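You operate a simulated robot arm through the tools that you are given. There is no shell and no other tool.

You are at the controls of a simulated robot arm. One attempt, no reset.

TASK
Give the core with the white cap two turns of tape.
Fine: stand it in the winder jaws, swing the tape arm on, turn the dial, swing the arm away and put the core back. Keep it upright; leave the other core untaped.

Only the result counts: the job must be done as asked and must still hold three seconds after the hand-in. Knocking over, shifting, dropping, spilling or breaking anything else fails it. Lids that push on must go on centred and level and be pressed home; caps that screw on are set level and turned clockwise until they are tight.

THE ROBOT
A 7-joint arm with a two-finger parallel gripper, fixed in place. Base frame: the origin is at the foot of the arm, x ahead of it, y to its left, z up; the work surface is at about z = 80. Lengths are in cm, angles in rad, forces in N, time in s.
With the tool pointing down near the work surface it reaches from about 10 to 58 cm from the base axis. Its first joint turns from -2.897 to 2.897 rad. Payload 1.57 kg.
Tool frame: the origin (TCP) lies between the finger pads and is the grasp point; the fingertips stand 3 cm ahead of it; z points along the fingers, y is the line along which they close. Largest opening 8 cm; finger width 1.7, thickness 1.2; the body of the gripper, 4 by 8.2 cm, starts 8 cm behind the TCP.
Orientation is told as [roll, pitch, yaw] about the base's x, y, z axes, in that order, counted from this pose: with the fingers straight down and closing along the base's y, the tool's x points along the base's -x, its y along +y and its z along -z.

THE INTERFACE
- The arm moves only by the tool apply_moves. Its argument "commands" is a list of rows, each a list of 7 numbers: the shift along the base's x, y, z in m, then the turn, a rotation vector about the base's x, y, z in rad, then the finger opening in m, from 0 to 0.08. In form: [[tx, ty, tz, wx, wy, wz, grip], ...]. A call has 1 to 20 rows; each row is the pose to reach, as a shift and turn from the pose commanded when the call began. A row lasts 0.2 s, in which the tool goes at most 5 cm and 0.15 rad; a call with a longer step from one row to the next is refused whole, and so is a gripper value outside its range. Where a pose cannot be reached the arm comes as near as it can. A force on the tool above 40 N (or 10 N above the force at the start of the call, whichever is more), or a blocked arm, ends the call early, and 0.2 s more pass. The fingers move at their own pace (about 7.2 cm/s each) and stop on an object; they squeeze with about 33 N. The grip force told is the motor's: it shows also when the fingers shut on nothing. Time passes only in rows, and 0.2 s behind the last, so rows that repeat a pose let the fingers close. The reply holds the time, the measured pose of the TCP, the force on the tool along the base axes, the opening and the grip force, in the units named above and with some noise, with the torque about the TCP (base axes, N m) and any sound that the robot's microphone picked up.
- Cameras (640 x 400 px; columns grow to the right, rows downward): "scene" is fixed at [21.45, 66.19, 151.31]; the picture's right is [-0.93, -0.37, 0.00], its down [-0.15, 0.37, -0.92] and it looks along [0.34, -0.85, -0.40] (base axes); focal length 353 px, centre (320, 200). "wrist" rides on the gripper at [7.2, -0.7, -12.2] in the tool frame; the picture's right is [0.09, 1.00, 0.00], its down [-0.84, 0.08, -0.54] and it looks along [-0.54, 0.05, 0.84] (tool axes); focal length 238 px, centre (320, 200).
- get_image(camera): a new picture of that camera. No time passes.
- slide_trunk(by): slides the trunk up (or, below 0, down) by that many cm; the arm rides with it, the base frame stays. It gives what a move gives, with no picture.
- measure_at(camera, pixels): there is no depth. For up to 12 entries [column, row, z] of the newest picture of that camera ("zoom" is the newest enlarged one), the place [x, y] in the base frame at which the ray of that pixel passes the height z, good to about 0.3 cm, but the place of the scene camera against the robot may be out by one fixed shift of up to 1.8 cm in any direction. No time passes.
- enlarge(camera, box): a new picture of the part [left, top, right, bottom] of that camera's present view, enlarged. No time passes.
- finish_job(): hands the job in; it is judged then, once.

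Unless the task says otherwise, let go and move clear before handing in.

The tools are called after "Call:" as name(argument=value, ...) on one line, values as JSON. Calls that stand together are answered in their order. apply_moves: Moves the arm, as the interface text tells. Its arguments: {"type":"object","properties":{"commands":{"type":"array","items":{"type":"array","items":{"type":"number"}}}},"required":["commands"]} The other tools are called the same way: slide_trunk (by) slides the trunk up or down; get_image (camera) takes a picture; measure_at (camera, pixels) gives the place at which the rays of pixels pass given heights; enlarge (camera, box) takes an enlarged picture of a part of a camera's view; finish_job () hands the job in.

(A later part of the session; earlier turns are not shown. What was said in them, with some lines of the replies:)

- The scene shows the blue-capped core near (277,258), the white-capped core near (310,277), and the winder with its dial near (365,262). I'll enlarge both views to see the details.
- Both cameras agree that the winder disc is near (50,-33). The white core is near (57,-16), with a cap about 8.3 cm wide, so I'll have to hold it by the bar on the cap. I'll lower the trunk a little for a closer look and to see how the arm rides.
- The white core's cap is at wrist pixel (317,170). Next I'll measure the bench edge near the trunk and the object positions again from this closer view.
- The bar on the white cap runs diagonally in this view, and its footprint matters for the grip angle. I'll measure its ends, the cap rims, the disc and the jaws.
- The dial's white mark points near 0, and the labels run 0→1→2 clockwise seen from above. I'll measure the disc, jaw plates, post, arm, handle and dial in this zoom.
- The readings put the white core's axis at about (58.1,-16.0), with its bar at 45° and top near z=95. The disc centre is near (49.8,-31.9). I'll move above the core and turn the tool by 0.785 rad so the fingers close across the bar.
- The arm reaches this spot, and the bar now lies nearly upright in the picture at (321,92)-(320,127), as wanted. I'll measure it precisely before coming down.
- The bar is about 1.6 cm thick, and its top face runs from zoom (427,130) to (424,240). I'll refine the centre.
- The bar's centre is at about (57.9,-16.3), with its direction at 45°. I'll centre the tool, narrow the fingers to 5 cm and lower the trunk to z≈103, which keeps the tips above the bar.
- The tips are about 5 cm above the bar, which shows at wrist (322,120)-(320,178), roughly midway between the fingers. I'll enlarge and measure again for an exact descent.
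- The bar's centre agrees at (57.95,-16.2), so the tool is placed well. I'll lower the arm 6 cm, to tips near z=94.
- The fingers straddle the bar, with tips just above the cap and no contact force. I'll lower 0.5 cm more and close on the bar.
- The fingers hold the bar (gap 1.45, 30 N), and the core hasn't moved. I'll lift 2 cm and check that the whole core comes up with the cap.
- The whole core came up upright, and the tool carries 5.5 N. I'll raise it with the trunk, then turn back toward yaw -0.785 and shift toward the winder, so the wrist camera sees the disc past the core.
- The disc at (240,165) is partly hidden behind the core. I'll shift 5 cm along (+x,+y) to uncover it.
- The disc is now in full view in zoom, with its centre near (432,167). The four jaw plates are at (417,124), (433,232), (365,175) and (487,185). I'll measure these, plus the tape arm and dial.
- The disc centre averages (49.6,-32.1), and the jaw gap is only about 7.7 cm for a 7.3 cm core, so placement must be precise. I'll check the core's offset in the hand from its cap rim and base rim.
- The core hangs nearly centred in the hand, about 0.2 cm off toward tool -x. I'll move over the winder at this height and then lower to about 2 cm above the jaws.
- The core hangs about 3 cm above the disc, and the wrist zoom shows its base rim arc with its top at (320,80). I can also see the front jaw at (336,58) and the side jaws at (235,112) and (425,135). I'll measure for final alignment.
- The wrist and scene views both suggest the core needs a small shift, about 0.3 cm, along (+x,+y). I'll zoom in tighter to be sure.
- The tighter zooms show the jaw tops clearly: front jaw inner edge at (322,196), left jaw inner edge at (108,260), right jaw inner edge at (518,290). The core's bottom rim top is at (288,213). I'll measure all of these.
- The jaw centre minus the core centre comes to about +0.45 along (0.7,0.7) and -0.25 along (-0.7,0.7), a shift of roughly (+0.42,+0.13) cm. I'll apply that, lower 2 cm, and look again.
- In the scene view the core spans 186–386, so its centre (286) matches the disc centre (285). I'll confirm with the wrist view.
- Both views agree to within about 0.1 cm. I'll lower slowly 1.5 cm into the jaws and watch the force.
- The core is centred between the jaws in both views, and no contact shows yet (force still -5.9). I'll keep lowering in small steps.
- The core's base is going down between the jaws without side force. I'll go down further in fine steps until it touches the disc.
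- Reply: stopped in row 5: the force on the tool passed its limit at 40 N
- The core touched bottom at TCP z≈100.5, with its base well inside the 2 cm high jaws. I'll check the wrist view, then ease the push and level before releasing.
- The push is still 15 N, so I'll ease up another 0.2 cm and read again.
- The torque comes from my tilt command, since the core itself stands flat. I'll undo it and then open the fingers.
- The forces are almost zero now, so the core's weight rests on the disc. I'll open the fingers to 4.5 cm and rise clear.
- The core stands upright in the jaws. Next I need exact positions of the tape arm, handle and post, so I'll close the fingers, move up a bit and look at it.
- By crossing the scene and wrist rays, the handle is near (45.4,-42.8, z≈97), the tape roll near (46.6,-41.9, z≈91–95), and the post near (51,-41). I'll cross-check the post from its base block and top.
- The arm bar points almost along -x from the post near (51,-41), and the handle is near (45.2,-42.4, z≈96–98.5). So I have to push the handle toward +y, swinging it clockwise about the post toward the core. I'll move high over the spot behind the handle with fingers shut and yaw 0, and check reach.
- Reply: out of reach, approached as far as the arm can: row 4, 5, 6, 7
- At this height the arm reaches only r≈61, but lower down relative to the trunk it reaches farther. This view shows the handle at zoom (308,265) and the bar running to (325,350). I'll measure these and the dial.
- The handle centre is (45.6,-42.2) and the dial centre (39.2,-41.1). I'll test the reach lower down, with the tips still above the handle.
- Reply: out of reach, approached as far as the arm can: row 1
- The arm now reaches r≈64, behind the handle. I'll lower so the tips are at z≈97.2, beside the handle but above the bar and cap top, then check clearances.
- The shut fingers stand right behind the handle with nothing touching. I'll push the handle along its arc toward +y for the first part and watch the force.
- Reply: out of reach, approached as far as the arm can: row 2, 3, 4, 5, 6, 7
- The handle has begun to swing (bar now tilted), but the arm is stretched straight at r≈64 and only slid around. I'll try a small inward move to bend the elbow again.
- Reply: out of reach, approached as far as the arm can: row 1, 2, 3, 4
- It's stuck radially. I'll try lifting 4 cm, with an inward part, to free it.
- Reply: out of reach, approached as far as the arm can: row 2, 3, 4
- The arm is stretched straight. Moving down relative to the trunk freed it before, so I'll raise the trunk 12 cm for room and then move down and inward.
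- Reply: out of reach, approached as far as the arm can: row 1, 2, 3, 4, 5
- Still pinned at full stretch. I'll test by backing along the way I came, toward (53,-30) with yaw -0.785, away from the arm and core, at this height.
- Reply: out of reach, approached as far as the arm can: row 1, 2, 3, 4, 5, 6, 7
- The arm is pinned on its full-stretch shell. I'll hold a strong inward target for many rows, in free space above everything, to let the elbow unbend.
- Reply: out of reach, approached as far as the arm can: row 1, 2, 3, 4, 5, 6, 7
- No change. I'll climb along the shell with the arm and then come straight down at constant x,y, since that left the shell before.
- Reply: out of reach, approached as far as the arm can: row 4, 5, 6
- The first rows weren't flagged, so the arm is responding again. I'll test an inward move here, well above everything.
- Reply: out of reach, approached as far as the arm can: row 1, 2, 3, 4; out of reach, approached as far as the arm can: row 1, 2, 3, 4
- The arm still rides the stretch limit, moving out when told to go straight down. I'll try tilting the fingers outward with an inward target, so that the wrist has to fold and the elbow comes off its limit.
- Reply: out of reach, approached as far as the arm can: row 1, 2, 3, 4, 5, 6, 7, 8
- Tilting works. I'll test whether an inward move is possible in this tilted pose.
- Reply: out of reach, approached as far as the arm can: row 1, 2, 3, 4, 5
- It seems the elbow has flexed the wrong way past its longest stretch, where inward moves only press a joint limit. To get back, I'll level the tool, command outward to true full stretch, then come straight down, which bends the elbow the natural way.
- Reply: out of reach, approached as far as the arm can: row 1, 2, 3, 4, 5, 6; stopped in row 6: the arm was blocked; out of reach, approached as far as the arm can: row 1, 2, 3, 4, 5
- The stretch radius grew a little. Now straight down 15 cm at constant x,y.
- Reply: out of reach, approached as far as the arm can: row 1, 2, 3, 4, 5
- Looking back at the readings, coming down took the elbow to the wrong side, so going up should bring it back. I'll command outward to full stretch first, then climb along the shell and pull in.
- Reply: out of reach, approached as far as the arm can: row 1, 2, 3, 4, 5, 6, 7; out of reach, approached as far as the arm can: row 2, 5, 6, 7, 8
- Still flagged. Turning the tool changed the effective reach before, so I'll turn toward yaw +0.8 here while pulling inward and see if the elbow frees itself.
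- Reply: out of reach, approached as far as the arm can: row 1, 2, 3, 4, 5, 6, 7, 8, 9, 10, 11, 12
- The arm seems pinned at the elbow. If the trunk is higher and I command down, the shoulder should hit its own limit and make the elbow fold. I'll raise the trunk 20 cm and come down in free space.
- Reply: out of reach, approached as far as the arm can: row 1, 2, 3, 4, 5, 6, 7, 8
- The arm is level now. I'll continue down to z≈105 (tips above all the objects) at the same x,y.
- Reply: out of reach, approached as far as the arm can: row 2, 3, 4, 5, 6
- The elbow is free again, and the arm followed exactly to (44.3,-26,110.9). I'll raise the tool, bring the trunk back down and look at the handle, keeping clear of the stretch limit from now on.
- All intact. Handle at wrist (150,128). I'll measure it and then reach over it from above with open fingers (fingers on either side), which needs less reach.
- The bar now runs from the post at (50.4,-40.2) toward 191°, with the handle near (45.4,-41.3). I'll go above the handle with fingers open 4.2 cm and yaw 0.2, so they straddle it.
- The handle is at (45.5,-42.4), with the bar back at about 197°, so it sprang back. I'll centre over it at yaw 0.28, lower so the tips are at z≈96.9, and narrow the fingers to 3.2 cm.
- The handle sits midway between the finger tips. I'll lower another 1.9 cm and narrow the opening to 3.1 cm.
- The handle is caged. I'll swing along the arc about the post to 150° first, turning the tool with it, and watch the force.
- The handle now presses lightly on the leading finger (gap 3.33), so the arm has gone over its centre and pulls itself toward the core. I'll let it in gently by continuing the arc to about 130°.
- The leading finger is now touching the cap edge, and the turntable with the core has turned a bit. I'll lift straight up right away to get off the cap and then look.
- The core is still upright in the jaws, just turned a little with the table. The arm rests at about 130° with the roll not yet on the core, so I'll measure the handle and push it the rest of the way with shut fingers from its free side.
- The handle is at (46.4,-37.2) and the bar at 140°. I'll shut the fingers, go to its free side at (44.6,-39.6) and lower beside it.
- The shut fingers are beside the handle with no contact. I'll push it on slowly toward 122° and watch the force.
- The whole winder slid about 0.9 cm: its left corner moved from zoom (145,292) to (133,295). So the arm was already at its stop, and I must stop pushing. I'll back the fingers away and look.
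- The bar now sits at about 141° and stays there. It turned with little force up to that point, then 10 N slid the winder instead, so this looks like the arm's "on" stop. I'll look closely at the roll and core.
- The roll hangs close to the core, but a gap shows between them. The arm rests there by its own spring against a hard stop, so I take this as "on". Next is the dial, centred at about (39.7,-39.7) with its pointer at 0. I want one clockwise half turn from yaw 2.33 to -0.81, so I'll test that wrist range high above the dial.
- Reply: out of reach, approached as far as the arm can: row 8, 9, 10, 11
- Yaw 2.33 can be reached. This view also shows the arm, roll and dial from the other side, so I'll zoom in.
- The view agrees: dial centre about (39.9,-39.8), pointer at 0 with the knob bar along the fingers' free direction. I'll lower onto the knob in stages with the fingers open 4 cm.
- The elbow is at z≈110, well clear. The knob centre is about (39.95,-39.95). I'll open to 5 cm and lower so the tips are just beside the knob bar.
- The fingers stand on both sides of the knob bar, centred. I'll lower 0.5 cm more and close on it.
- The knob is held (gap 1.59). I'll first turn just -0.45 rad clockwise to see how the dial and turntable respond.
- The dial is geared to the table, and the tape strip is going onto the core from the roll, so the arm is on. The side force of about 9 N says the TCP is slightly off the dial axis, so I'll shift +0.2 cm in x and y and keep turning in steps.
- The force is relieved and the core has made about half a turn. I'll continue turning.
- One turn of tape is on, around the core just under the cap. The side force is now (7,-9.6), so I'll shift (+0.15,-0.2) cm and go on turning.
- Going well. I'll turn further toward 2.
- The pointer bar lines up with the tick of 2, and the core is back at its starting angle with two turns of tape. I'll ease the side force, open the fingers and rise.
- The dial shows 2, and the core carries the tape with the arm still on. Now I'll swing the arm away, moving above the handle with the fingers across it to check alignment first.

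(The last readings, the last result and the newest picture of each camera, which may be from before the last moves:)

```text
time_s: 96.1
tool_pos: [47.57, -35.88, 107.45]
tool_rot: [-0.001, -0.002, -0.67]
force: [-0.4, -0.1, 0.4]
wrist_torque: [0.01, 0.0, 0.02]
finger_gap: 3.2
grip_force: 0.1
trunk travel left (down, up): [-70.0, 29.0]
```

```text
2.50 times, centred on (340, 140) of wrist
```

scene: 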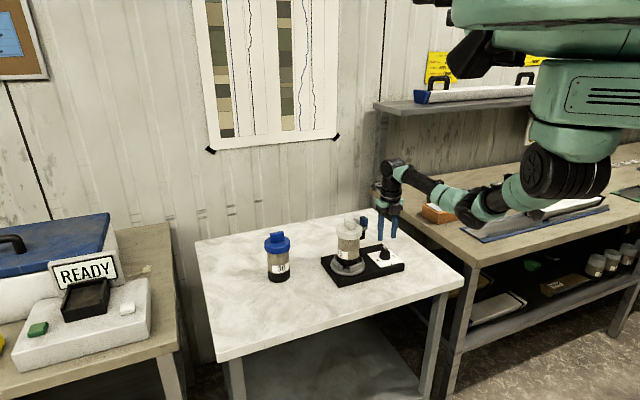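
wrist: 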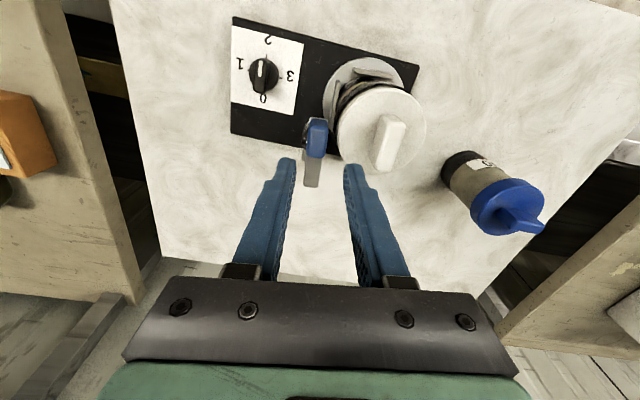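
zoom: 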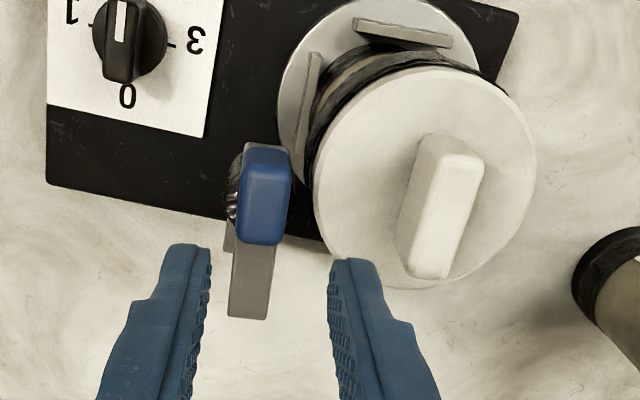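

Call:
measure_at(camera="zoom", pixels=[[264, 205, 98.7], [240, 205, 98.7], [288, 205, 98.7], [265, 165, 98.7], [262, 243, 98.7], [249, 315, 96.2], [270, 146, 96.2], [314, 165, 96.8], [535, 155, 96.8], [440, 150, 99.5]])

```text
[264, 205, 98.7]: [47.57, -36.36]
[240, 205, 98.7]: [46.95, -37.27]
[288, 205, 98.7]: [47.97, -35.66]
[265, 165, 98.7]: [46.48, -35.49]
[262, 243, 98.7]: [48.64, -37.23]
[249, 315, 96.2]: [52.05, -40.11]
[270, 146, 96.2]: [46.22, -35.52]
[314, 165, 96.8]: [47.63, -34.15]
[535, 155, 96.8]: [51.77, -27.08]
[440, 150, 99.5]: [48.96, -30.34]
```

The handle is at (47.5,-36.4), and the gap to the cap edge is just over 1 cm. I'll lower with the tips at z≈97.8, above the cap top but beside the handle.

Call:
apply_moves(commands=[[-0.001, -0.005, -0.03, 0, 0, 0, 0.03], [-0.001, -0.005, -0.055, 0, 0, 0, 0.03], [-0.001, -0.005, -0.066, 0, 0, 0, 0.03], [-0.001, -0.005, -0.066, 0, 0, 0, 0.03]])

Call:
enlarge(camera="wrist", box=[240, 60, 440, 220])

Call:
enlarge(camera="scene", box=[310, 180, 430, 285])

```text
time_s: 97.1
tool_pos: [47.35, -36.55, 100.73]
tool_rot: [0.0, -0.001, -0.671]
force: [-0.5, 0.4, 0.0]
wrist_torque: [0.0, 0.02, 0.0]
finger_gap: 3.02
grip_force: 0.1
trunk travel left (down, up): [-70.0, 29.0]
```

```text
2.50 times, centred on (340, 140) of wrist
```

zoom: 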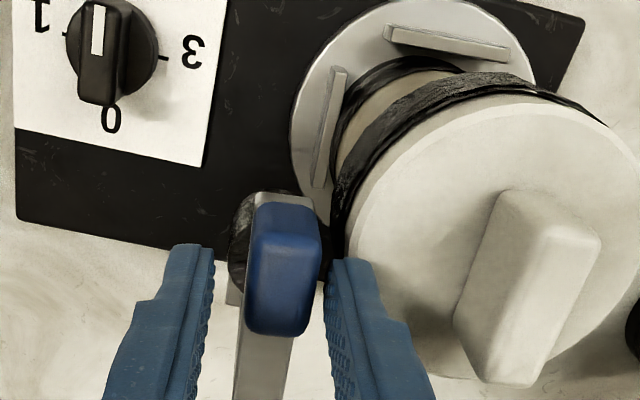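

```text
3.81 times, centred on (370, 232) of scene
```

zoom: 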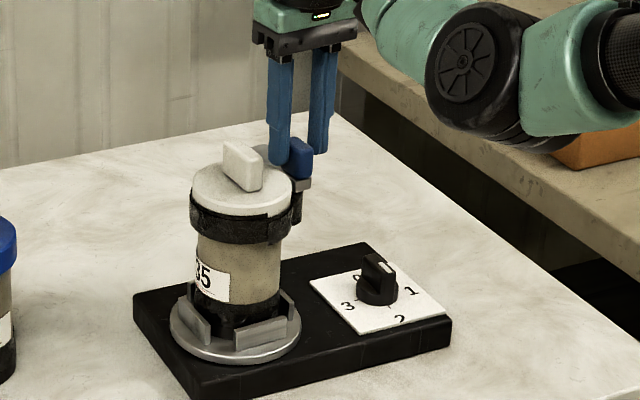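

The handle is caged with no contact. I'll swing it back along the arc away from the core, turning the tool with it.

Call:
apply_moves(commands=[[-0.0021, -0.0031, 0, 0, 0, 0.07, 0.03], [-0.0043, -0.0063, 0, 0, 0, 0.143, 0.03], [-0.0075, -0.0129, 0, 0, 0, 0.283, 0.03], [-0.0098, -0.02, 0, 0, 0, 0.422, 0.03], [-0.0111, -0.0273, 0, 0, 0, 0.562, 0.03], [-0.0114, -0.0346, 0, 0, 0, 0.702, 0.03], [-0.0106, -0.042, 0, 0, 0, 0.841, 0.03], [-0.0095, -0.047, 0, 0, 0, 0.94, 0.03], [-0.0095, -0.047, 0, 0, 0, 0.94, 0.03]])

Call:
enlarge(camera="wrist", box=[240, 60, 480, 240])

Call:
enlarge(camera="scene", box=[310, 180, 430, 285])

```text
time_s: 99.1
tool_pos: [46.38, -41.16, 100.71]
tool_rot: [-0.001, -0.002, 0.271]
force: [0.1, 0.2, 0.6]
wrist_torque: [0.01, -0.01, 0.06]
finger_gap: 2.97
grip_force: 0.1
trunk travel left (down, up): [-70.0, 29.0]
```

```text
2.22 times, centred on (360, 150) of wrist
```

zoom: 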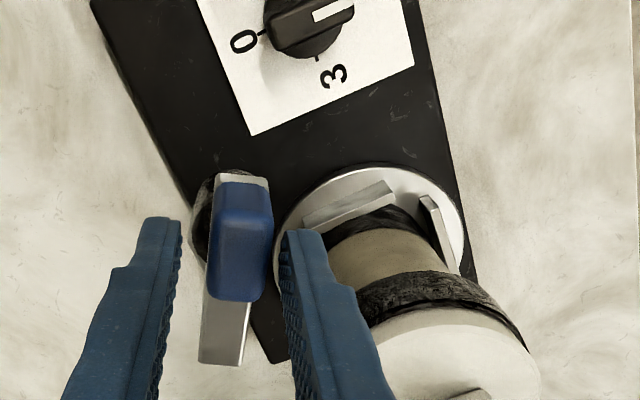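

```text
3.81 times, centred on (370, 232) of scene
```

zoom: 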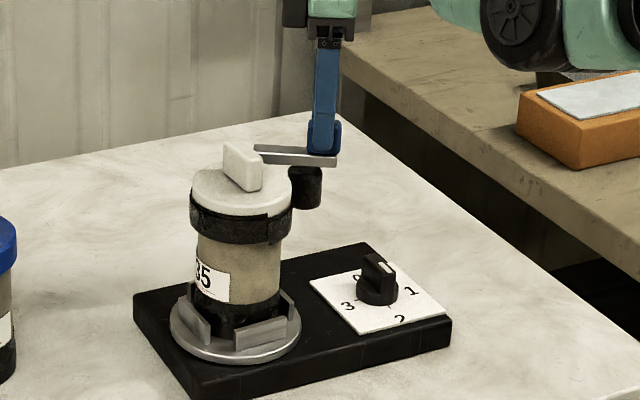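

The arm is back at its rest angle, the tape is cut off from the roll, and the winder did not move. I'll lift off and check that it stays.

Call:
apply_moves(commands=[[0, 0, 0.02, 0, 0, 0, 0.036], [0, 0, 0.05, 0, 0, 0, 0.036], [-0.01, 0.01, 0.08, 0, 0, 0, 0.036], [-0.01, 0.01, 0.08, 0, 0, 0, 0.036]])

Call:
get_image(camera="wrist")

Call:
enlarge(camera="scene", box=[240, 190, 430, 310])

```text
time_s: 100.1
tool_pos: [45.35, -40.21, 108.63]
tool_rot: [0.001, -0.002, 0.271]
force: [0.1, 0.2, -0.1]
wrist_torque: [0.01, -0.02, -0.01]
finger_gap: 3.61
grip_force: 0.0
trunk travel left (down, up): [-70.0, 29.0]
```

```text
taken
```

wrist: 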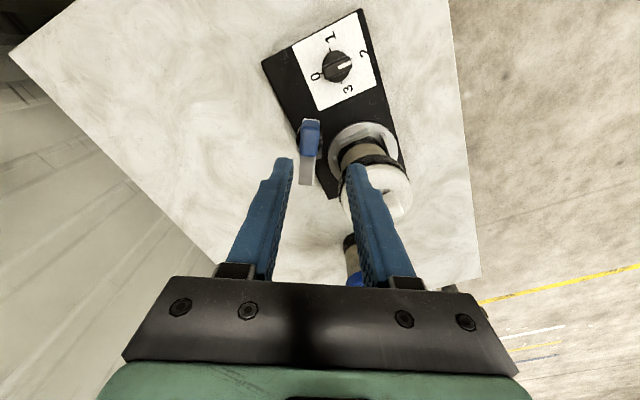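

```text
3.33 times, centred on (335, 250) of scene
```

zoom: 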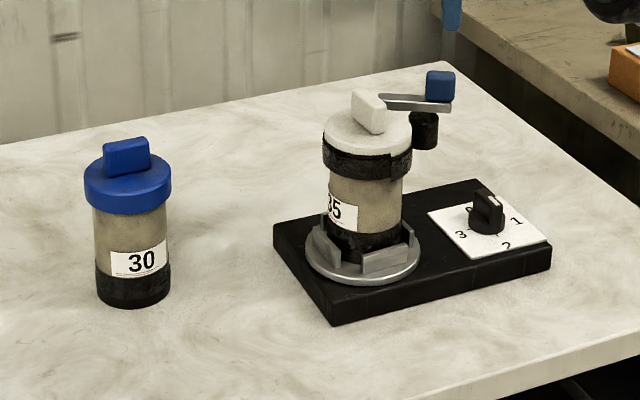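

The arm stays away, and the blue core is untouched. Next I'll go above the white core to measure its knob and centre.

Call:
apply_moves(commands=[[0.0, 0.01, 0.03, 0, 0, -0.13, 0.05], [0.015, 0.04, 0.04, 0, 0, -0.26, 0.05], [0.03, 0.07, 0.04, 0, 0, -0.39, 0.05], [0.045, 0.095, 0.04, 0, 0, -0.52, 0.05], [0.05, 0.095, 0.04, 0, 0, -0.65, 0.05], [0.05, 0.095, 0.04, 0, 0, -0.78, 0.05], [0.05, 0.095, 0.04, 0, 0, -0.87, 0.05], [0.05, 0.095, 0.04, 0, 0, -0.87, 0.05]])

Call:
get_image(camera="wrist")

Call:
enlarge(camera="wrist", box=[220, 20, 420, 180])

```text
time_s: 101.9
tool_pos: [50.48, -30.77, 112.68]
tool_rot: [0.001, -0.001, -0.604]
force: [0.0, 0.0, 0.5]
wrist_torque: [0.0, 0.01, -0.01]
finger_gap: 5.01
grip_force: 0.1
trunk travel left (down, up): [-70.0, 29.0]
```

```text
taken
```

wrist: 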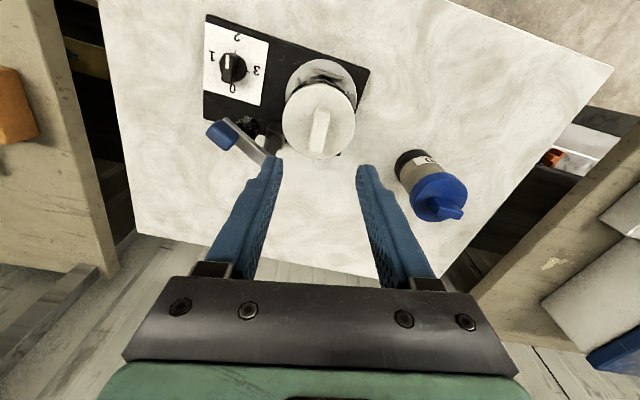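

```text
2.50 times, centred on (320, 100) of wrist
```

zoom: 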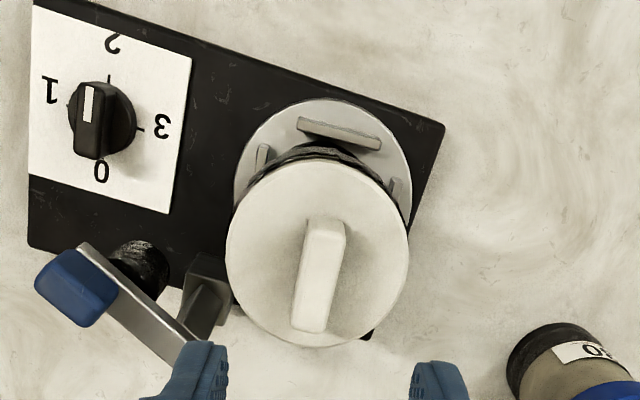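

Call:
measure_at(camera="zoom", pixels=[[327, 228, 99.2], [310, 322, 99.2], [319, 275, 99.2], [317, 253, 96.8], [227, 255, 96.8], [409, 245, 96.8], [320, 160, 96.8], [320, 345, 96.8], [321, 146, 84.5]])

```text
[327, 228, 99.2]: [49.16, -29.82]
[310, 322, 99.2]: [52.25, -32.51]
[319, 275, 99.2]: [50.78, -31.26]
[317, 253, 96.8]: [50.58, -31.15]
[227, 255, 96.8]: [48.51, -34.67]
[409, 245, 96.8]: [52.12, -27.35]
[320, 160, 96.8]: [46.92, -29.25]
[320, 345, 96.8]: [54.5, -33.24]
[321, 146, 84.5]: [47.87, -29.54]
```

The knob runs at -41° with its centre at about (50.65,-31.2). I'll align (yaw -0.716) and lower to just above it to check.

Call:
apply_moves(commands=[[0.002, -0.004, -0.03, 0, 0, -0.112, 0.05], [0.002, -0.004, -0.06, 0, 0, -0.112, 0.05], [0.002, -0.004, -0.08, 0, 0, -0.112, 0.05], [0.002, -0.004, -0.08, 0, 0, -0.112, 0.05]])

Call:
enlarge(camera="wrist", box=[240, 60, 400, 200])

```text
time_s: 102.9
tool_pos: [50.49, -31.2, 104.65]
tool_rot: [0.0, 0.001, -0.713]
force: [0.8, 0.2, -0.4]
wrist_torque: [-0.02, -0.01, -0.01]
finger_gap: 5.01
grip_force: 0.2
trunk travel left (down, up): [-70.0, 29.0]
```

```text
2.86 times, centred on (320, 130) of wrist
```

zoom: 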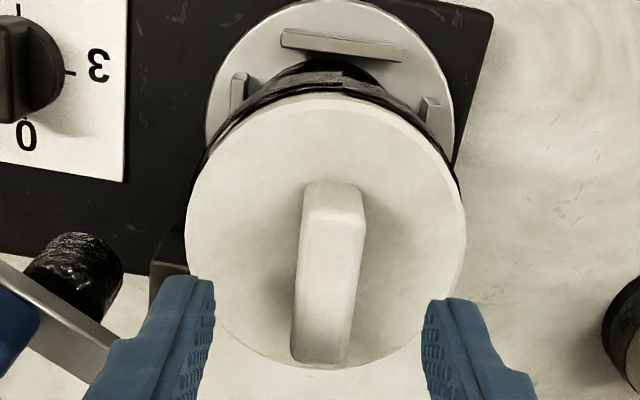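

Call:
measure_at(camera="zoom", pixels=[[335, 193, 99.2], [318, 345, 99.2], [327, 270, 99.2], [187, 220, 96.8], [464, 220, 96.8], [325, 93, 96.8]])

```text
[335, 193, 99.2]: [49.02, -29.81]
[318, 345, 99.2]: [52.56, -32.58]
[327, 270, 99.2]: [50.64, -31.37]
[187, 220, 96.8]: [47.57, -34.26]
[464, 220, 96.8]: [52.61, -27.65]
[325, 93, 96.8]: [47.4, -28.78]
```

The knob's centre is (50.75,-31.25), so a 0.15 cm correction. I'll lower to the grip height and close.

Call:
apply_moves(commands=[[0.0015, -0.0006, -0.02, 0, 0, 0, 0.05], [0.0015, -0.0006, -0.035, 0, 0, 0, 0.05], [0.0015, -0.0006, -0.0405, 0, 0, 0, 0.05], [0.0015, -0.0006, -0.0405, 0, 0, 0, 0.05]])

Call:
apply_moves(commands=[[0, 0, 0, 0, 0, 0, 0.025], [0, 0, 0, 0, 0, 0, 0.0], [0, 0, 0, 0, 0, 0, 0.0], [0, 0, 0, 0, 0, 0, 0.0]])

Call:
enlarge(camera="scene", box=[310, 180, 430, 285])

```text
time_s: 103.9
tool_pos: [50.73, -31.27, 100.43]
tool_rot: [-0.002, -0.001, -0.71]
force: [0.4, 0.6, -0.6]
wrist_torque: [0.02, -0.03, -0.02]
finger_gap: 4.99
grip_force: 0.0
trunk travel left (down, up): [-70.0, 29.0]
```

```text
time_s: 104.9
tool_pos: [50.77, -31.24, 100.57]
tool_rot: [0.0, -0.001, -0.712]
force: [1.7, 2.3, -0.5]
wrist_torque: [0.07, -0.04, -0.04]
finger_gap: 1.45
grip_force: 30.3
trunk travel left (down, up): [-70.0, 29.0]
```

```text
3.81 times, centred on (370, 232) of scene
```

zoom: 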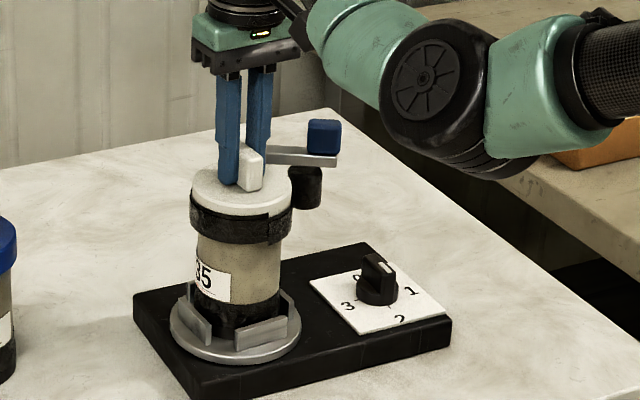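

Gripped at 30 N. I'll lift slowly straight up out of the jaws and watch the force.

Call:
apply_moves(commands=[[0, 0, 0.004, 0, 0, 0, 0], [0, 0, 0.01, 0, 0, 0, 0], [0, 0, 0.018, 0, 0, 0, 0], [0, 0, 0.028, 0, 0, 0, 0], [0, 0, 0.04, 0, 0, 0, 0], [0, 0, 0.055, 0, 0, 0, 0], [0, 0, 0.07, 0, 0, 0, 0], [0, 0, 0.07, 0, 0, 0, 0]])

Call:
enlarge(camera="scene", box=[290, 170, 430, 290])

Call:
get_image(camera="wrist")

```text
time_s: 106.7
tool_pos: [50.72, -31.23, 107.5]
tool_rot: [0.0, 0.0, -0.712]
force: [0.2, -0.3, -6.4]
wrist_torque: [-0.03, 0.01, -0.03]
finger_gap: 1.48
grip_force: 30.3
trunk travel left (down, up): [-70.0, 29.0]
```

```text
3.33 times, centred on (360, 230) of scene
```

zoom: 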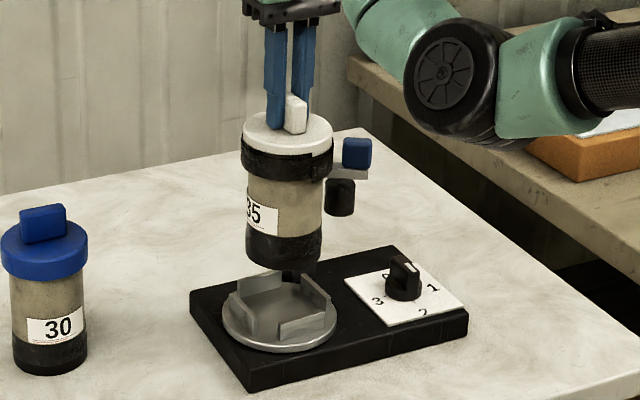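

```text
taken
```

wrist: 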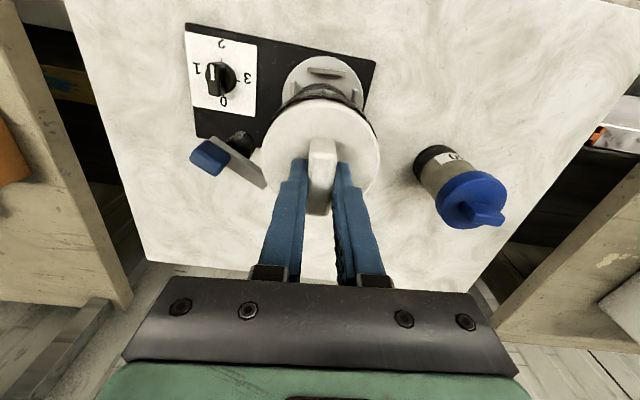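

The core is out of the jaws, taped and upright. I'll carry it back to its old place at (57.95,-16.2), turning to the original yaw 0.785 on the way.

Call:
apply_moves(commands=[[0, 0, 0.015, 0, 0, 0, 0], [0.008, 0.02, 0.02, 0, 0, 0.13, 0], [0.018, 0.045, 0.02, 0, 0, 0.26, 0], [0.028, 0.07, 0.02, 0, 0, 0.39, 0], [0.038, 0.095, 0.02, 0, 0, 0.52, 0], [0.048, 0.115, 0.02, 0, 0, 0.65, 0], [0.058, 0.13, 0.02, 0, 0, 0.78, 0], [0.066, 0.142, 0.02, 0, 0, 0.91, 0], [0.072, 0.1502, 0.02, 0, 0, 1.04, 0], [0.072, 0.1502, 0.02, 0, 0, 1.17, 0], [0.072, 0.1502, 0.02, 0, 0, 1.3, 0], [0.072, 0.1502, 0.02, 0, 0, 1.43, 0], [0.072, 0.1502, 0.02, 0, 0, 1.497, 0], [0.072, 0.1502, 0.02, 0, 0, 1.497, 0]])

Call:
get_image(camera="wrist")

Call:
get_image(camera="scene")

```text
time_s: 109.7
tool_pos: [58.04, -16.29, 109.47]
tool_rot: [0.001, -0.002, 0.785]
force: [0.0, 0.0, -6.7]
wrist_torque: [0.0, -0.01, -0.04]
finger_gap: 1.48
grip_force: 30.7
trunk travel left (down, up): [-70.0, 29.0]
```

```text
taken
```

wrist: 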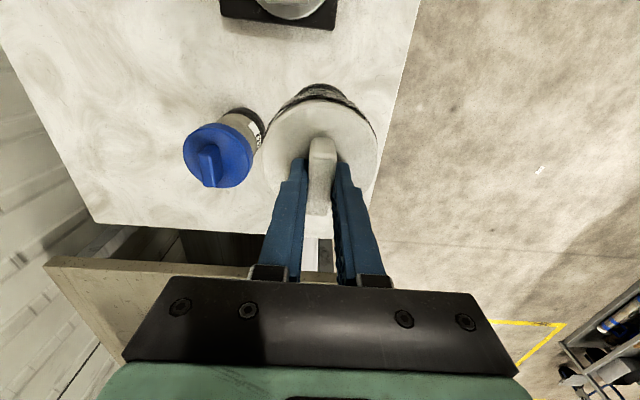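

```text
taken
```

scene: 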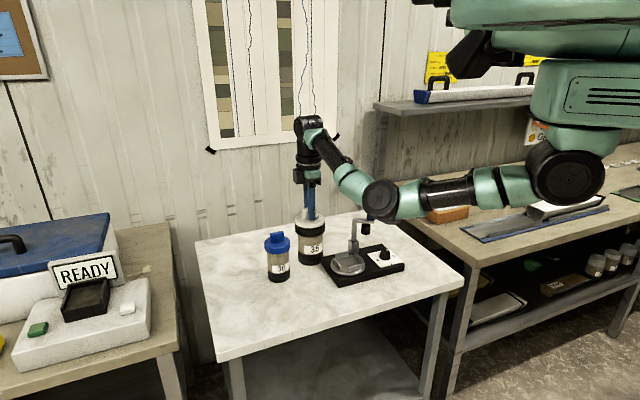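

The elbow hangs low in this pose, so before lowering I'll check its height above the table.

Call:
measure_at(camera="scene", pixels=[[380, 200, 105], [380, 200, 110], [380, 200, 115], [380, 200, 120], [380, 219, 100], [380, 219, 105], [380, 219, 110]])

Call:
enlarge(camera="scene", box=[280, 100, 620, 300])

```text
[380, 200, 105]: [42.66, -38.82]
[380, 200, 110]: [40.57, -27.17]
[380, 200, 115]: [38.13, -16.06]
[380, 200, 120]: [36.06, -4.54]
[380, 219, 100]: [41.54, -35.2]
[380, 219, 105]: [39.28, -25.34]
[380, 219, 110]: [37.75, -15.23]
```

```text
1.88 times, centred on (450, 200) of scene
```

zoom: 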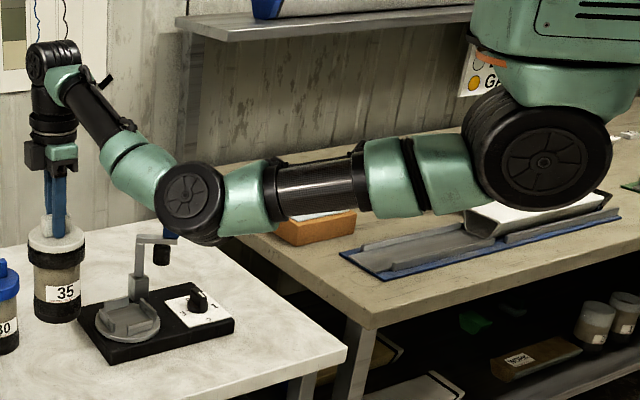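

The elbow is at z≈117 and far from everything. I'll lower the core to about 2 cm above the table and check it against its old footprint.

Call:
apply_moves(commands=[[0, 0, -0.03, 0, 0, 0, 0], [0, 0, -0.06, 0, 0, 0, 0], [0, 0, -0.09, 0, 0, 0, 0], [0, 0, -0.11, 0, 0, 0, 0], [0, 0, -0.11, 0, 0, 0, 0]])

Call:
enlarge(camera="scene", box=[250, 200, 370, 310])

Call:
get_image(camera="wrist")

```text
time_s: 110.9
tool_pos: [57.88, -16.24, 98.71]
tool_rot: [0.0, -0.002, 0.786]
force: [0.8, -1.4, -6.7]
wrist_torque: [0.0, -0.04, 0.01]
finger_gap: 1.46
grip_force: 30.9
trunk travel left (down, up): [-70.0, 29.0]
```

```text
3.64 times, centred on (310, 255) of scene
```

zoom: 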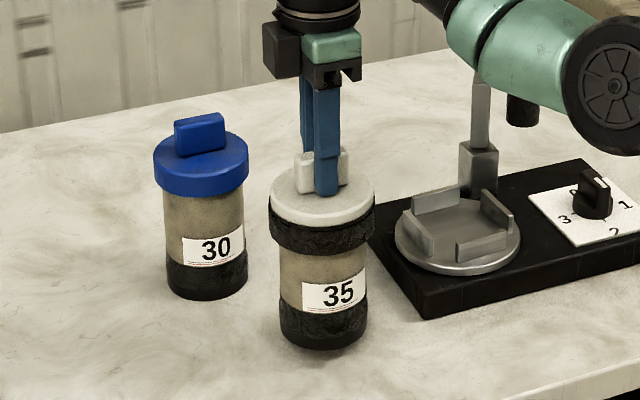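

```text
taken
```

wrist: 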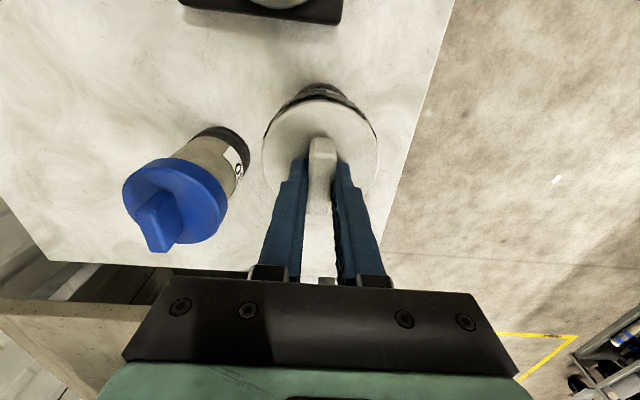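

Compared with the first lift picture, the core hangs about 0.3 cm to the right in the scene (cap 270–375 against 266–370). I'll correct (+0.3,+0.1) cm and lower gently until it touches the table.

Call:
apply_moves(commands=[[0.003, 0.001, -0.008, 0, 0, 0, 0], [0.003, 0.001, -0.015, 0, 0, 0, 0], [0.003, 0.001, -0.018, 0, 0, 0, 0], [0.003, 0.001, -0.02, 0, 0, 0, 0], [0.003, 0.001, -0.02, 0, 0, 0, 0]])

Call:
enlarge(camera="scene", box=[250, 200, 370, 310])

```text
time_s: 112.1
tool_pos: [58.28, -16.21, 96.62]
tool_rot: [0.0, -0.002, 0.783]
force: [1.1, 0.6, -4.5]
wrist_torque: [0.05, -0.05, 0.0]
finger_gap: 1.46
grip_force: 30.9
trunk travel left (down, up): [-70.0, 29.0]
```

```text
3.64 times, centred on (310, 255) of scene
```

zoom: 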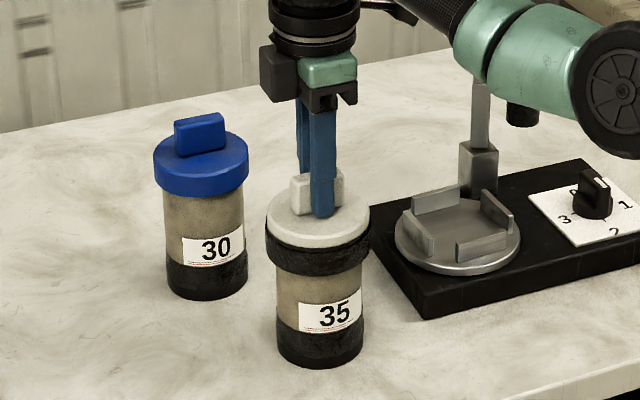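

Almost touching (the weight is still mostly carried). I'll go down a bit more in tiny steps.

Call:
apply_moves(commands=[[0, 0, -0.0008, 0, 0, 0, 0], [0, 0, -0.0016, 0, 0, 0, 0], [0, 0, -0.0016, 0, 0, 0, 0]])

```text
time_s: 112.9
tool_pos: [58.27, -16.15, 96.63]
tool_rot: [-0.002, -0.003, 0.785]
force: [-0.7, 0.7, 7.2]
wrist_torque: [0.01, 0.15, 0.0]
finger_gap: 1.47
grip_force: 30.6
trunk travel left (down, up): [-70.0, 29.0]
```

The core is on the table. I'll ease off slightly, open and rise.

Call:
apply_moves(commands=[[0, 0, 0.0007, 0, 0, 0, 0], [0, 0, 0.0007, 0, 0, 0, 0], [0, 0, 0.0007, 0, 0, 0, 0.02], [0, 0, 0.0007, 0, 0, 0, 0.045], [0, 0, 0.0007, 0, 0, 0, 0.045], [0, 0, 0.02, 0, 0, 0, 0.045], [0, 0, 0.06, 0, 0, 0, 0.045], [0, 0, 0.1, 0, 0, 0, 0.045], [0, 0, 0.14, 0, 0, 0, 0.045], [0, 0, 0.14, 0, 0, 0, 0.045]])

Call:
get_image(camera="scene")

Call:
enlarge(camera="scene", box=[240, 190, 430, 310])

Call:
get_image(camera="wrist")

```text
time_s: 115.1
tool_pos: [58.41, -16.27, 110.37]
tool_rot: [0.0, -0.002, 0.786]
force: [0.9, 0.1, 0.1]
wrist_torque: [0.0, -0.02, 0.02]
finger_gap: 4.51
grip_force: 0.0
trunk travel left (down, up): [-70.0, 29.0]
```

```text
taken
```

scene: 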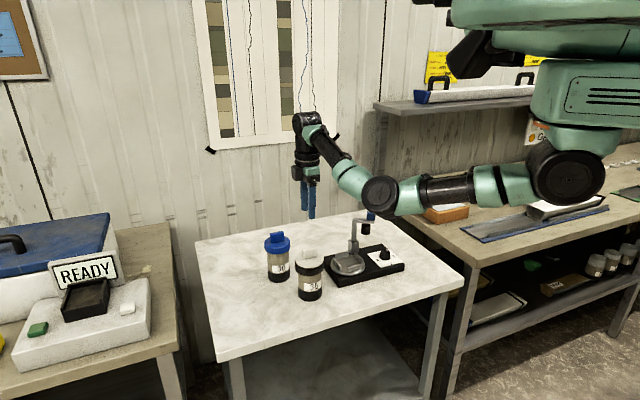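

```text
3.33 times, centred on (335, 250) of scene
```

zoom: 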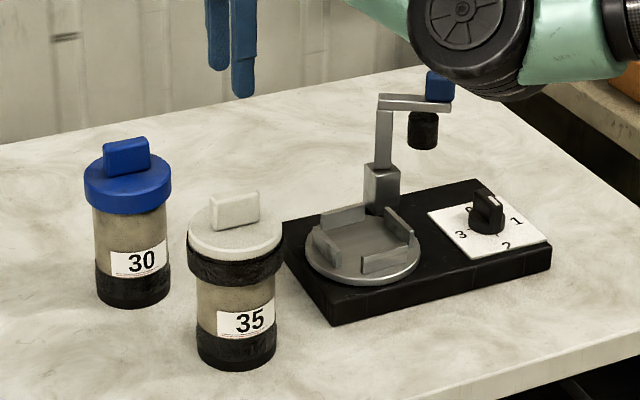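

```text
taken
```

wrist: 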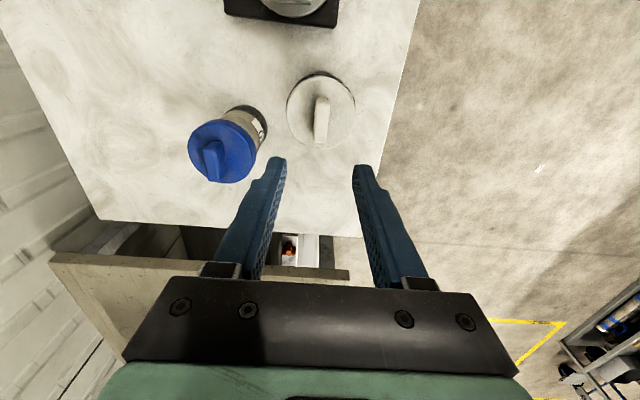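

The core is back on its old spot (cap 188–283, base bottom at (236,370) in zoom, against 190–282 and (237,372) at the start). The winder still sits about 1.2 cm off, because I slid it with the arm. I'll put it back by a gentle push on its short end, first moving over to look, with fingers shut and yaw 1.57.

Call:
apply_moves(commands=[[0.0, -0.02, 0.02, 0, 0, 0.13, 0.0], [-0.005, -0.04, 0.02, 0, 0, 0.26, 0.0], [-0.01, -0.06, 0.02, 0, 0, 0.39, 0.0], [-0.012, -0.063, 0.02, 0, 0, 0.52, 0.0], [-0.012, -0.063, 0.02, 0, 0, 0.65, 0.0], [-0.012, -0.063, 0.02, 0, 0, 0.785, 0.0], [-0.012, -0.063, 0.02, 0, 0, 0.785, 0.0]])

Call:
get_image(camera="wrist")

Call:
get_image(camera="scene")

```text
time_s: 116.7
tool_pos: [57.07, -22.43, 112.31]
tool_rot: [0.0, -0.001, 1.572]
force: [-0.7, -0.1, -0.6]
wrist_torque: [-0.02, 0.02, -0.03]
finger_gap: 0.01
grip_force: 21.7
trunk travel left (down, up): [-70.0, 29.0]
```

```text
taken
```

wrist: 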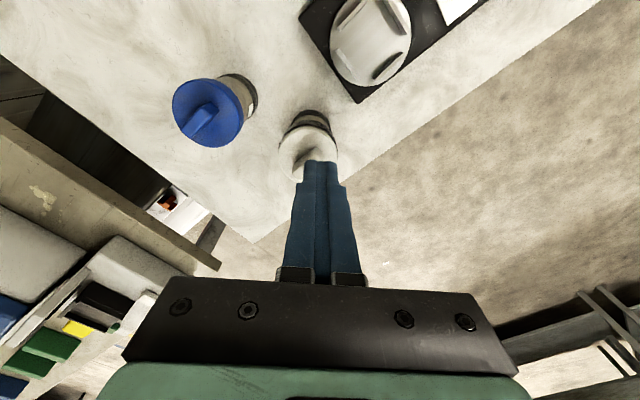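

```text
taken
```

scene: 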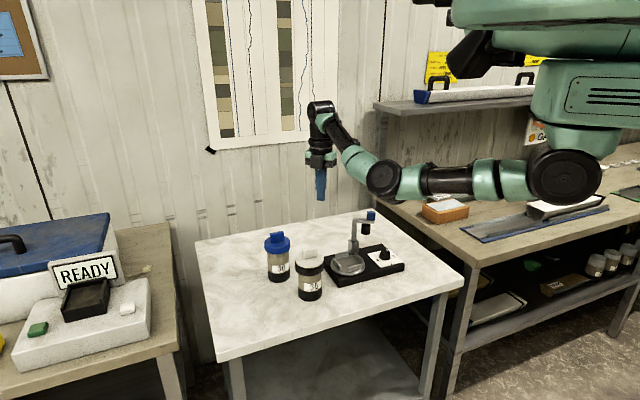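

Call:
measure_at(camera="wrist", pixels=[[301, 16, 83.2], [360, 102, 83.2], [330, 59, 83.2], [360, 104, 80], [302, 143, 92.4], [316, 118, 80]])

Call:
measure_at(camera="scene", pixels=[[321, 257, 83.2], [336, 286, 83.2]])

Call:
enlarge(camera="scene", box=[240, 190, 430, 310])

```text
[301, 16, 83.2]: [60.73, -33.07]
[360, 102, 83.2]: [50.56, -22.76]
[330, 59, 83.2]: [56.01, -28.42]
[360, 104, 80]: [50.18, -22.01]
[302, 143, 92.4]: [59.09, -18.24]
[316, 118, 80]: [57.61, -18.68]
```

```text
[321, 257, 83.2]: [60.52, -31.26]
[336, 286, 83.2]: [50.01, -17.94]
```

```text
3.33 times, centred on (335, 250) of scene
```

zoom: 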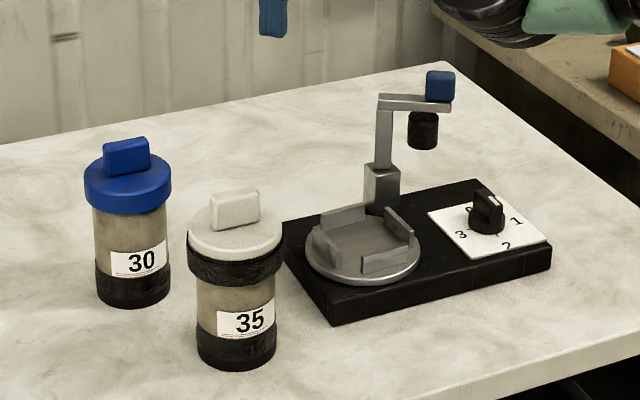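

The short end of the base runs from (60.7,-33.1) to (50.6,-22.8), so its face points along (0.71,0.70). I'll bring the shut fingers to a start point 1.2 cm in front of that face, away from the cores, at yaw 0.785, with the trunk 15 cm lower.

Call:
apply_moves(commands=[[0, -0.01, 0, 0, 0, -0.13, 0], [-0.002, -0.02, 0, 0, 0, -0.26, 0], [-0.005, -0.03, 0, 0, 0, -0.39, 0], [-0.008, -0.032, 0, 0, 0, -0.52, 0], [-0.008, -0.032, 0, 0, 0, -0.65, 0], [-0.008, -0.032, 0, 0, 0, -0.785, 0], [-0.008, -0.032, 0, 0, 0, -0.785, 0]])

Call:
slide_trunk(by=-15)

Call:
get_image(camera="wrist")

Call:
get_image(camera="scene")

```text
time_s: 118.3
tool_pos: [56.22, -25.79, 112.42]
tool_rot: [0.001, -0.003, 0.784]
force: [0.0, -0.2, 0.1]
wrist_torque: [-0.01, 0.01, 0.0]
finger_gap: 0.01
grip_force: 21.3
trunk travel left (down, up): [-70.0, 29.0]
```

```text
time_s: 120.0
tool_pos: [56.16, -25.69, 97.51]
tool_rot: [0.0, -0.002, 0.785]
force: [-0.1, 0.2, 0.2]
wrist_torque: [-0.01, 0.01, 0.01]
finger_gap: 0.0
grip_force: 21.5
trunk travel left (down, up): [-55.0, 44.0]
```

```text
taken
```

wrist: 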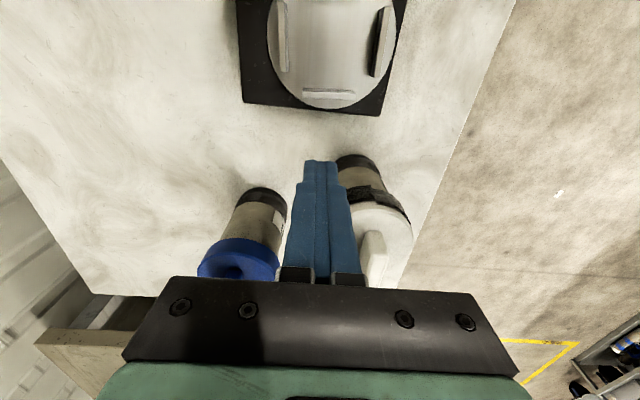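

```text
taken
```

scene: 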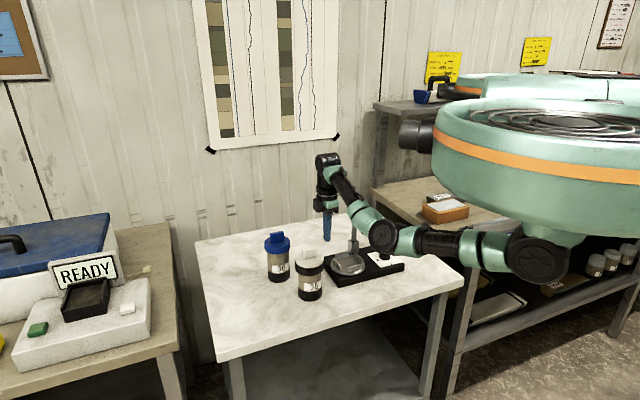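

Call:
measure_at(camera="wrist", pixels=[[241, 98, 83.2], [384, 112, 83.2], [313, 105, 83.2], [320, 160, 94.5], [360, 215, 92.4], [240, 255, 92.4]])

Call:
enlarge(camera="wrist", box=[180, 0, 440, 200])

```text
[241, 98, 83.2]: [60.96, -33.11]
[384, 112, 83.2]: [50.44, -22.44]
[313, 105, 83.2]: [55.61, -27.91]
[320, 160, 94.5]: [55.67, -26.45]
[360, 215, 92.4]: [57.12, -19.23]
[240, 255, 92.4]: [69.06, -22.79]
```

```text
2.00 times, centred on (310, 100) of wrist
```

zoom: 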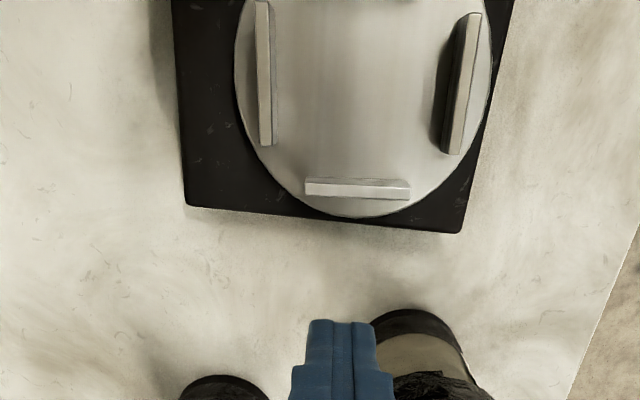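

The fingers are 1.1 cm in front of the base face and clear of both cores. I'll lower to tips at z≈82.3.

Call:
apply_moves(commands=[[0, 0, -0.04, 0, 0, 0, 0], [0, 0, -0.08, 0, 0, 0, 0], [0, 0, -0.11, 0, 0, 0, 0], [0, 0, -0.122, 0, 0, 0, 0], [0, 0, -0.122, 0, 0, 0, 0]])

Call:
enlarge(camera="wrist", box=[180, 0, 440, 200])

Call:
enlarge(camera="scene", box=[240, 190, 430, 310])

```text
time_s: 121.2
tool_pos: [56.2, -25.59, 85.26]
tool_rot: [0.0, -0.002, 0.784]
force: [0.2, -0.5, 0.3]
wrist_torque: [-0.01, 0.01, 0.02]
finger_gap: 0.0
grip_force: 21.2
trunk travel left (down, up): [-55.0, 44.0]
```

```text
2.00 times, centred on (310, 100) of wrist
```

zoom: 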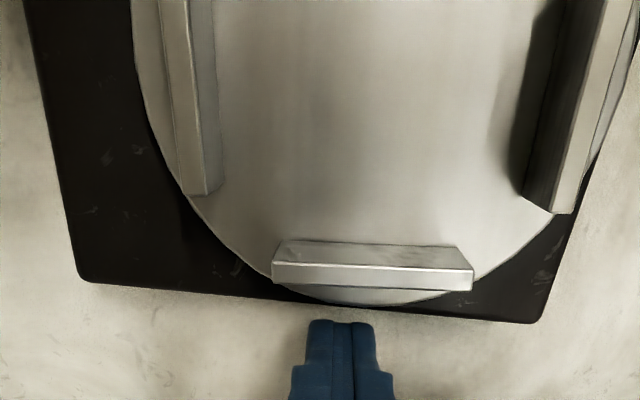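

```text
3.33 times, centred on (335, 250) of scene
```

zoom: 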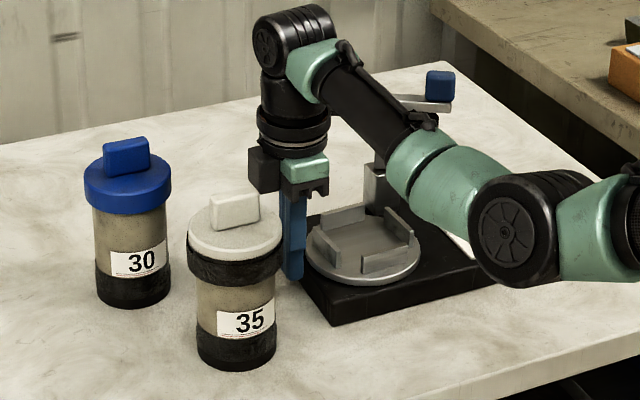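

The fingers stand at the end face, low enough, with nothing else near. I'll push slowly along (-0.71,-0.70), first 1.6 cm in total (gap about 1.1).

Call:
apply_moves(commands=[[-0.0036, -0.0035, 0, 0, 0, 0, 0], [-0.0071, -0.007, 0, 0, 0, 0, 0], [-0.0085, -0.0084, 0, 0, 0, 0, 0], [-0.01, -0.0098, 0, 0, 0, 0, 0], [-0.0114, -0.0112, 0, 0, 0, 0, 0], [-0.0114, -0.0112, 0, 0, 0, 0, 0]])

Call:
enlarge(camera="scene", box=[240, 190, 430, 310])

Call:
enlarge(camera="wrist", box=[180, 0, 440, 200])

```text
time_s: 122.6
tool_pos: [55.14, -26.75, 85.29]
tool_rot: [-0.002, -0.003, 0.786]
force: [9.1, 9.2, 3.6]
wrist_torque: [0.22, -0.19, 0.01]
finger_gap: 0.0
grip_force: 21.6
trunk travel left (down, up): [-55.0, 44.0]
```

```text
3.33 times, centred on (335, 250) of scene
```

zoom: 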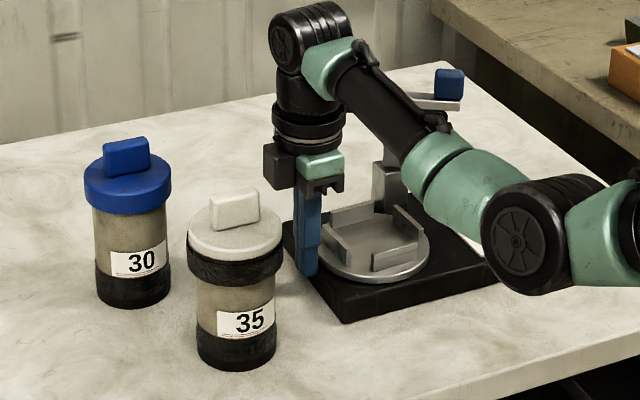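

```text
2.00 times, centred on (310, 100) of wrist
```

zoom: 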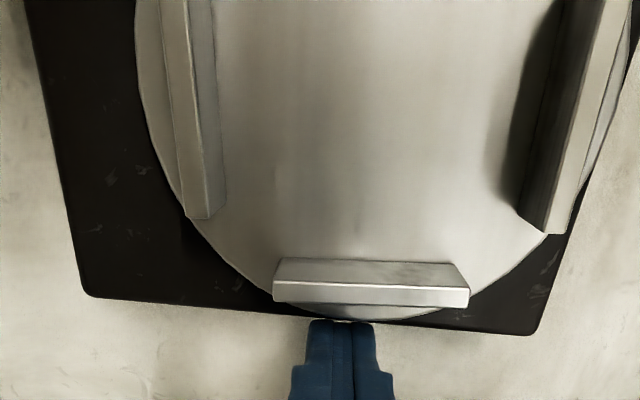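

The winder is nearly back where it began: front corner (343,322) against (345,322), disc 315–430 against 317–432, handle in place. I'll back off the way I came, then rise.

Call:
apply_moves(commands=[[-0.0008, -0.0008, 0, 0, 0, 0, 0], [0.004, 0.004, 0, 0, 0, 0, 0], [0.01, 0.01, 0, 0, 0, 0, 0], [0.01, 0.01, 0.04, 0, 0, 0, 0], [0.01, 0.01, 0.08, 0, 0, 0, 0], [0.01, 0.01, 0.12, 0, 0, 0, 0], [0.01, 0.01, 0.16, 0, 0, 0, 0], [0.01, 0.01, 0.2, 0, 0, 0, 0], [0.0, 0.01, 0.23, 0, 0, 0, 0], [0.0, 0.01, 0.23, 0, 0, 0, 0]])

Call:
slide_trunk(by=20)

Call:
get_image(camera="scene")

Call:
enlarge(camera="scene", box=[240, 190, 430, 310])

Call:
get_image(camera="wrist")

```text
time_s: 124.8
tool_pos: [55.23, -25.74, 108.28]
tool_rot: [-0.001, -0.002, 0.785]
force: [-0.9, -1.3, 0.2]
wrist_torque: [0.02, 0.03, 0.0]
finger_gap: 0.0
grip_force: 20.9
trunk travel left (down, up): [-55.0, 44.0]
```

```text
time_s: 127.0
tool_pos: [55.15, -25.78, 128.19]
tool_rot: [-0.001, -0.001, 0.786]
force: [-0.2, 0.1, -0.2]
wrist_torque: [-0.01, -0.01, -0.01]
finger_gap: 0.01
grip_force: 21.4
trunk travel left (down, up): [-75.0, 24.0]
```

```text
taken
```

scene: 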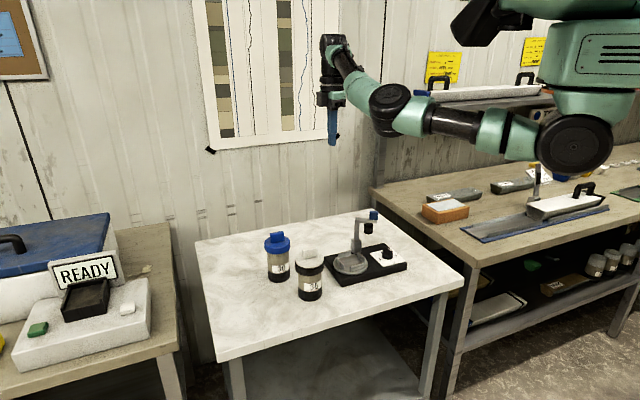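

```text
3.33 times, centred on (335, 250) of scene
```

zoom: 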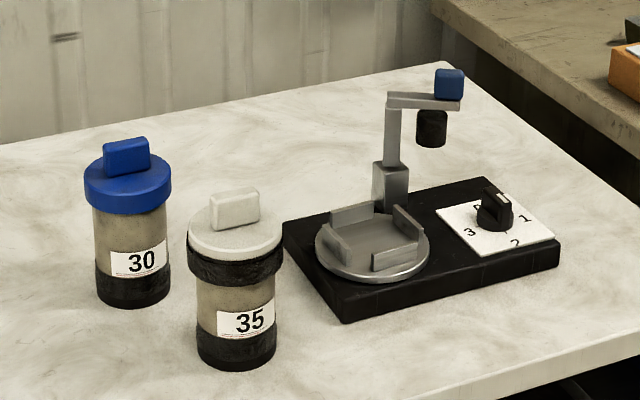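

```text
taken
```

wrist: 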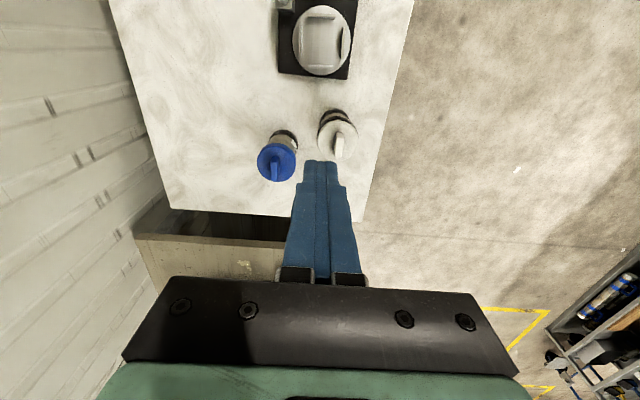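

The final picture shows the white core upright on its old spot with the tape band, and the blue core untouched and untaped. The tape arm is swung away, the dial is on 2, the winder is back within about 0.2 cm of its starting place, and the gripper is well clear. I'm handing in the job.

Call:
finish_job()

```text
The job is handed in.
```

The white-capped core has its two turns of tape, just under the cap. It is standing upright on its original spot. I've handed the job in, but no verdict came back.

- **Tape:** I turned the dial once, clockwise from 0 to 2. The turntable is geared to the dial, and the core came back to its starting angle after two turns. The dial is still on 2.
- **Other core:** The blue-capped core was not touched and has no tape.
- **Tape arm:** It is swung back to its rest position, clear of the turntable.
- **Winder shifted:** While swinging the tape arm on, I pushed past its stop and slid the whole winder about 1.2 cm. At the end I pushed it back, and it now sits about 0.2 cm from where it started.
- **Cap touched:** During that same swing, a finger touched the edge of the white cap and turned the core slightly in the jaws. It stayed upright.
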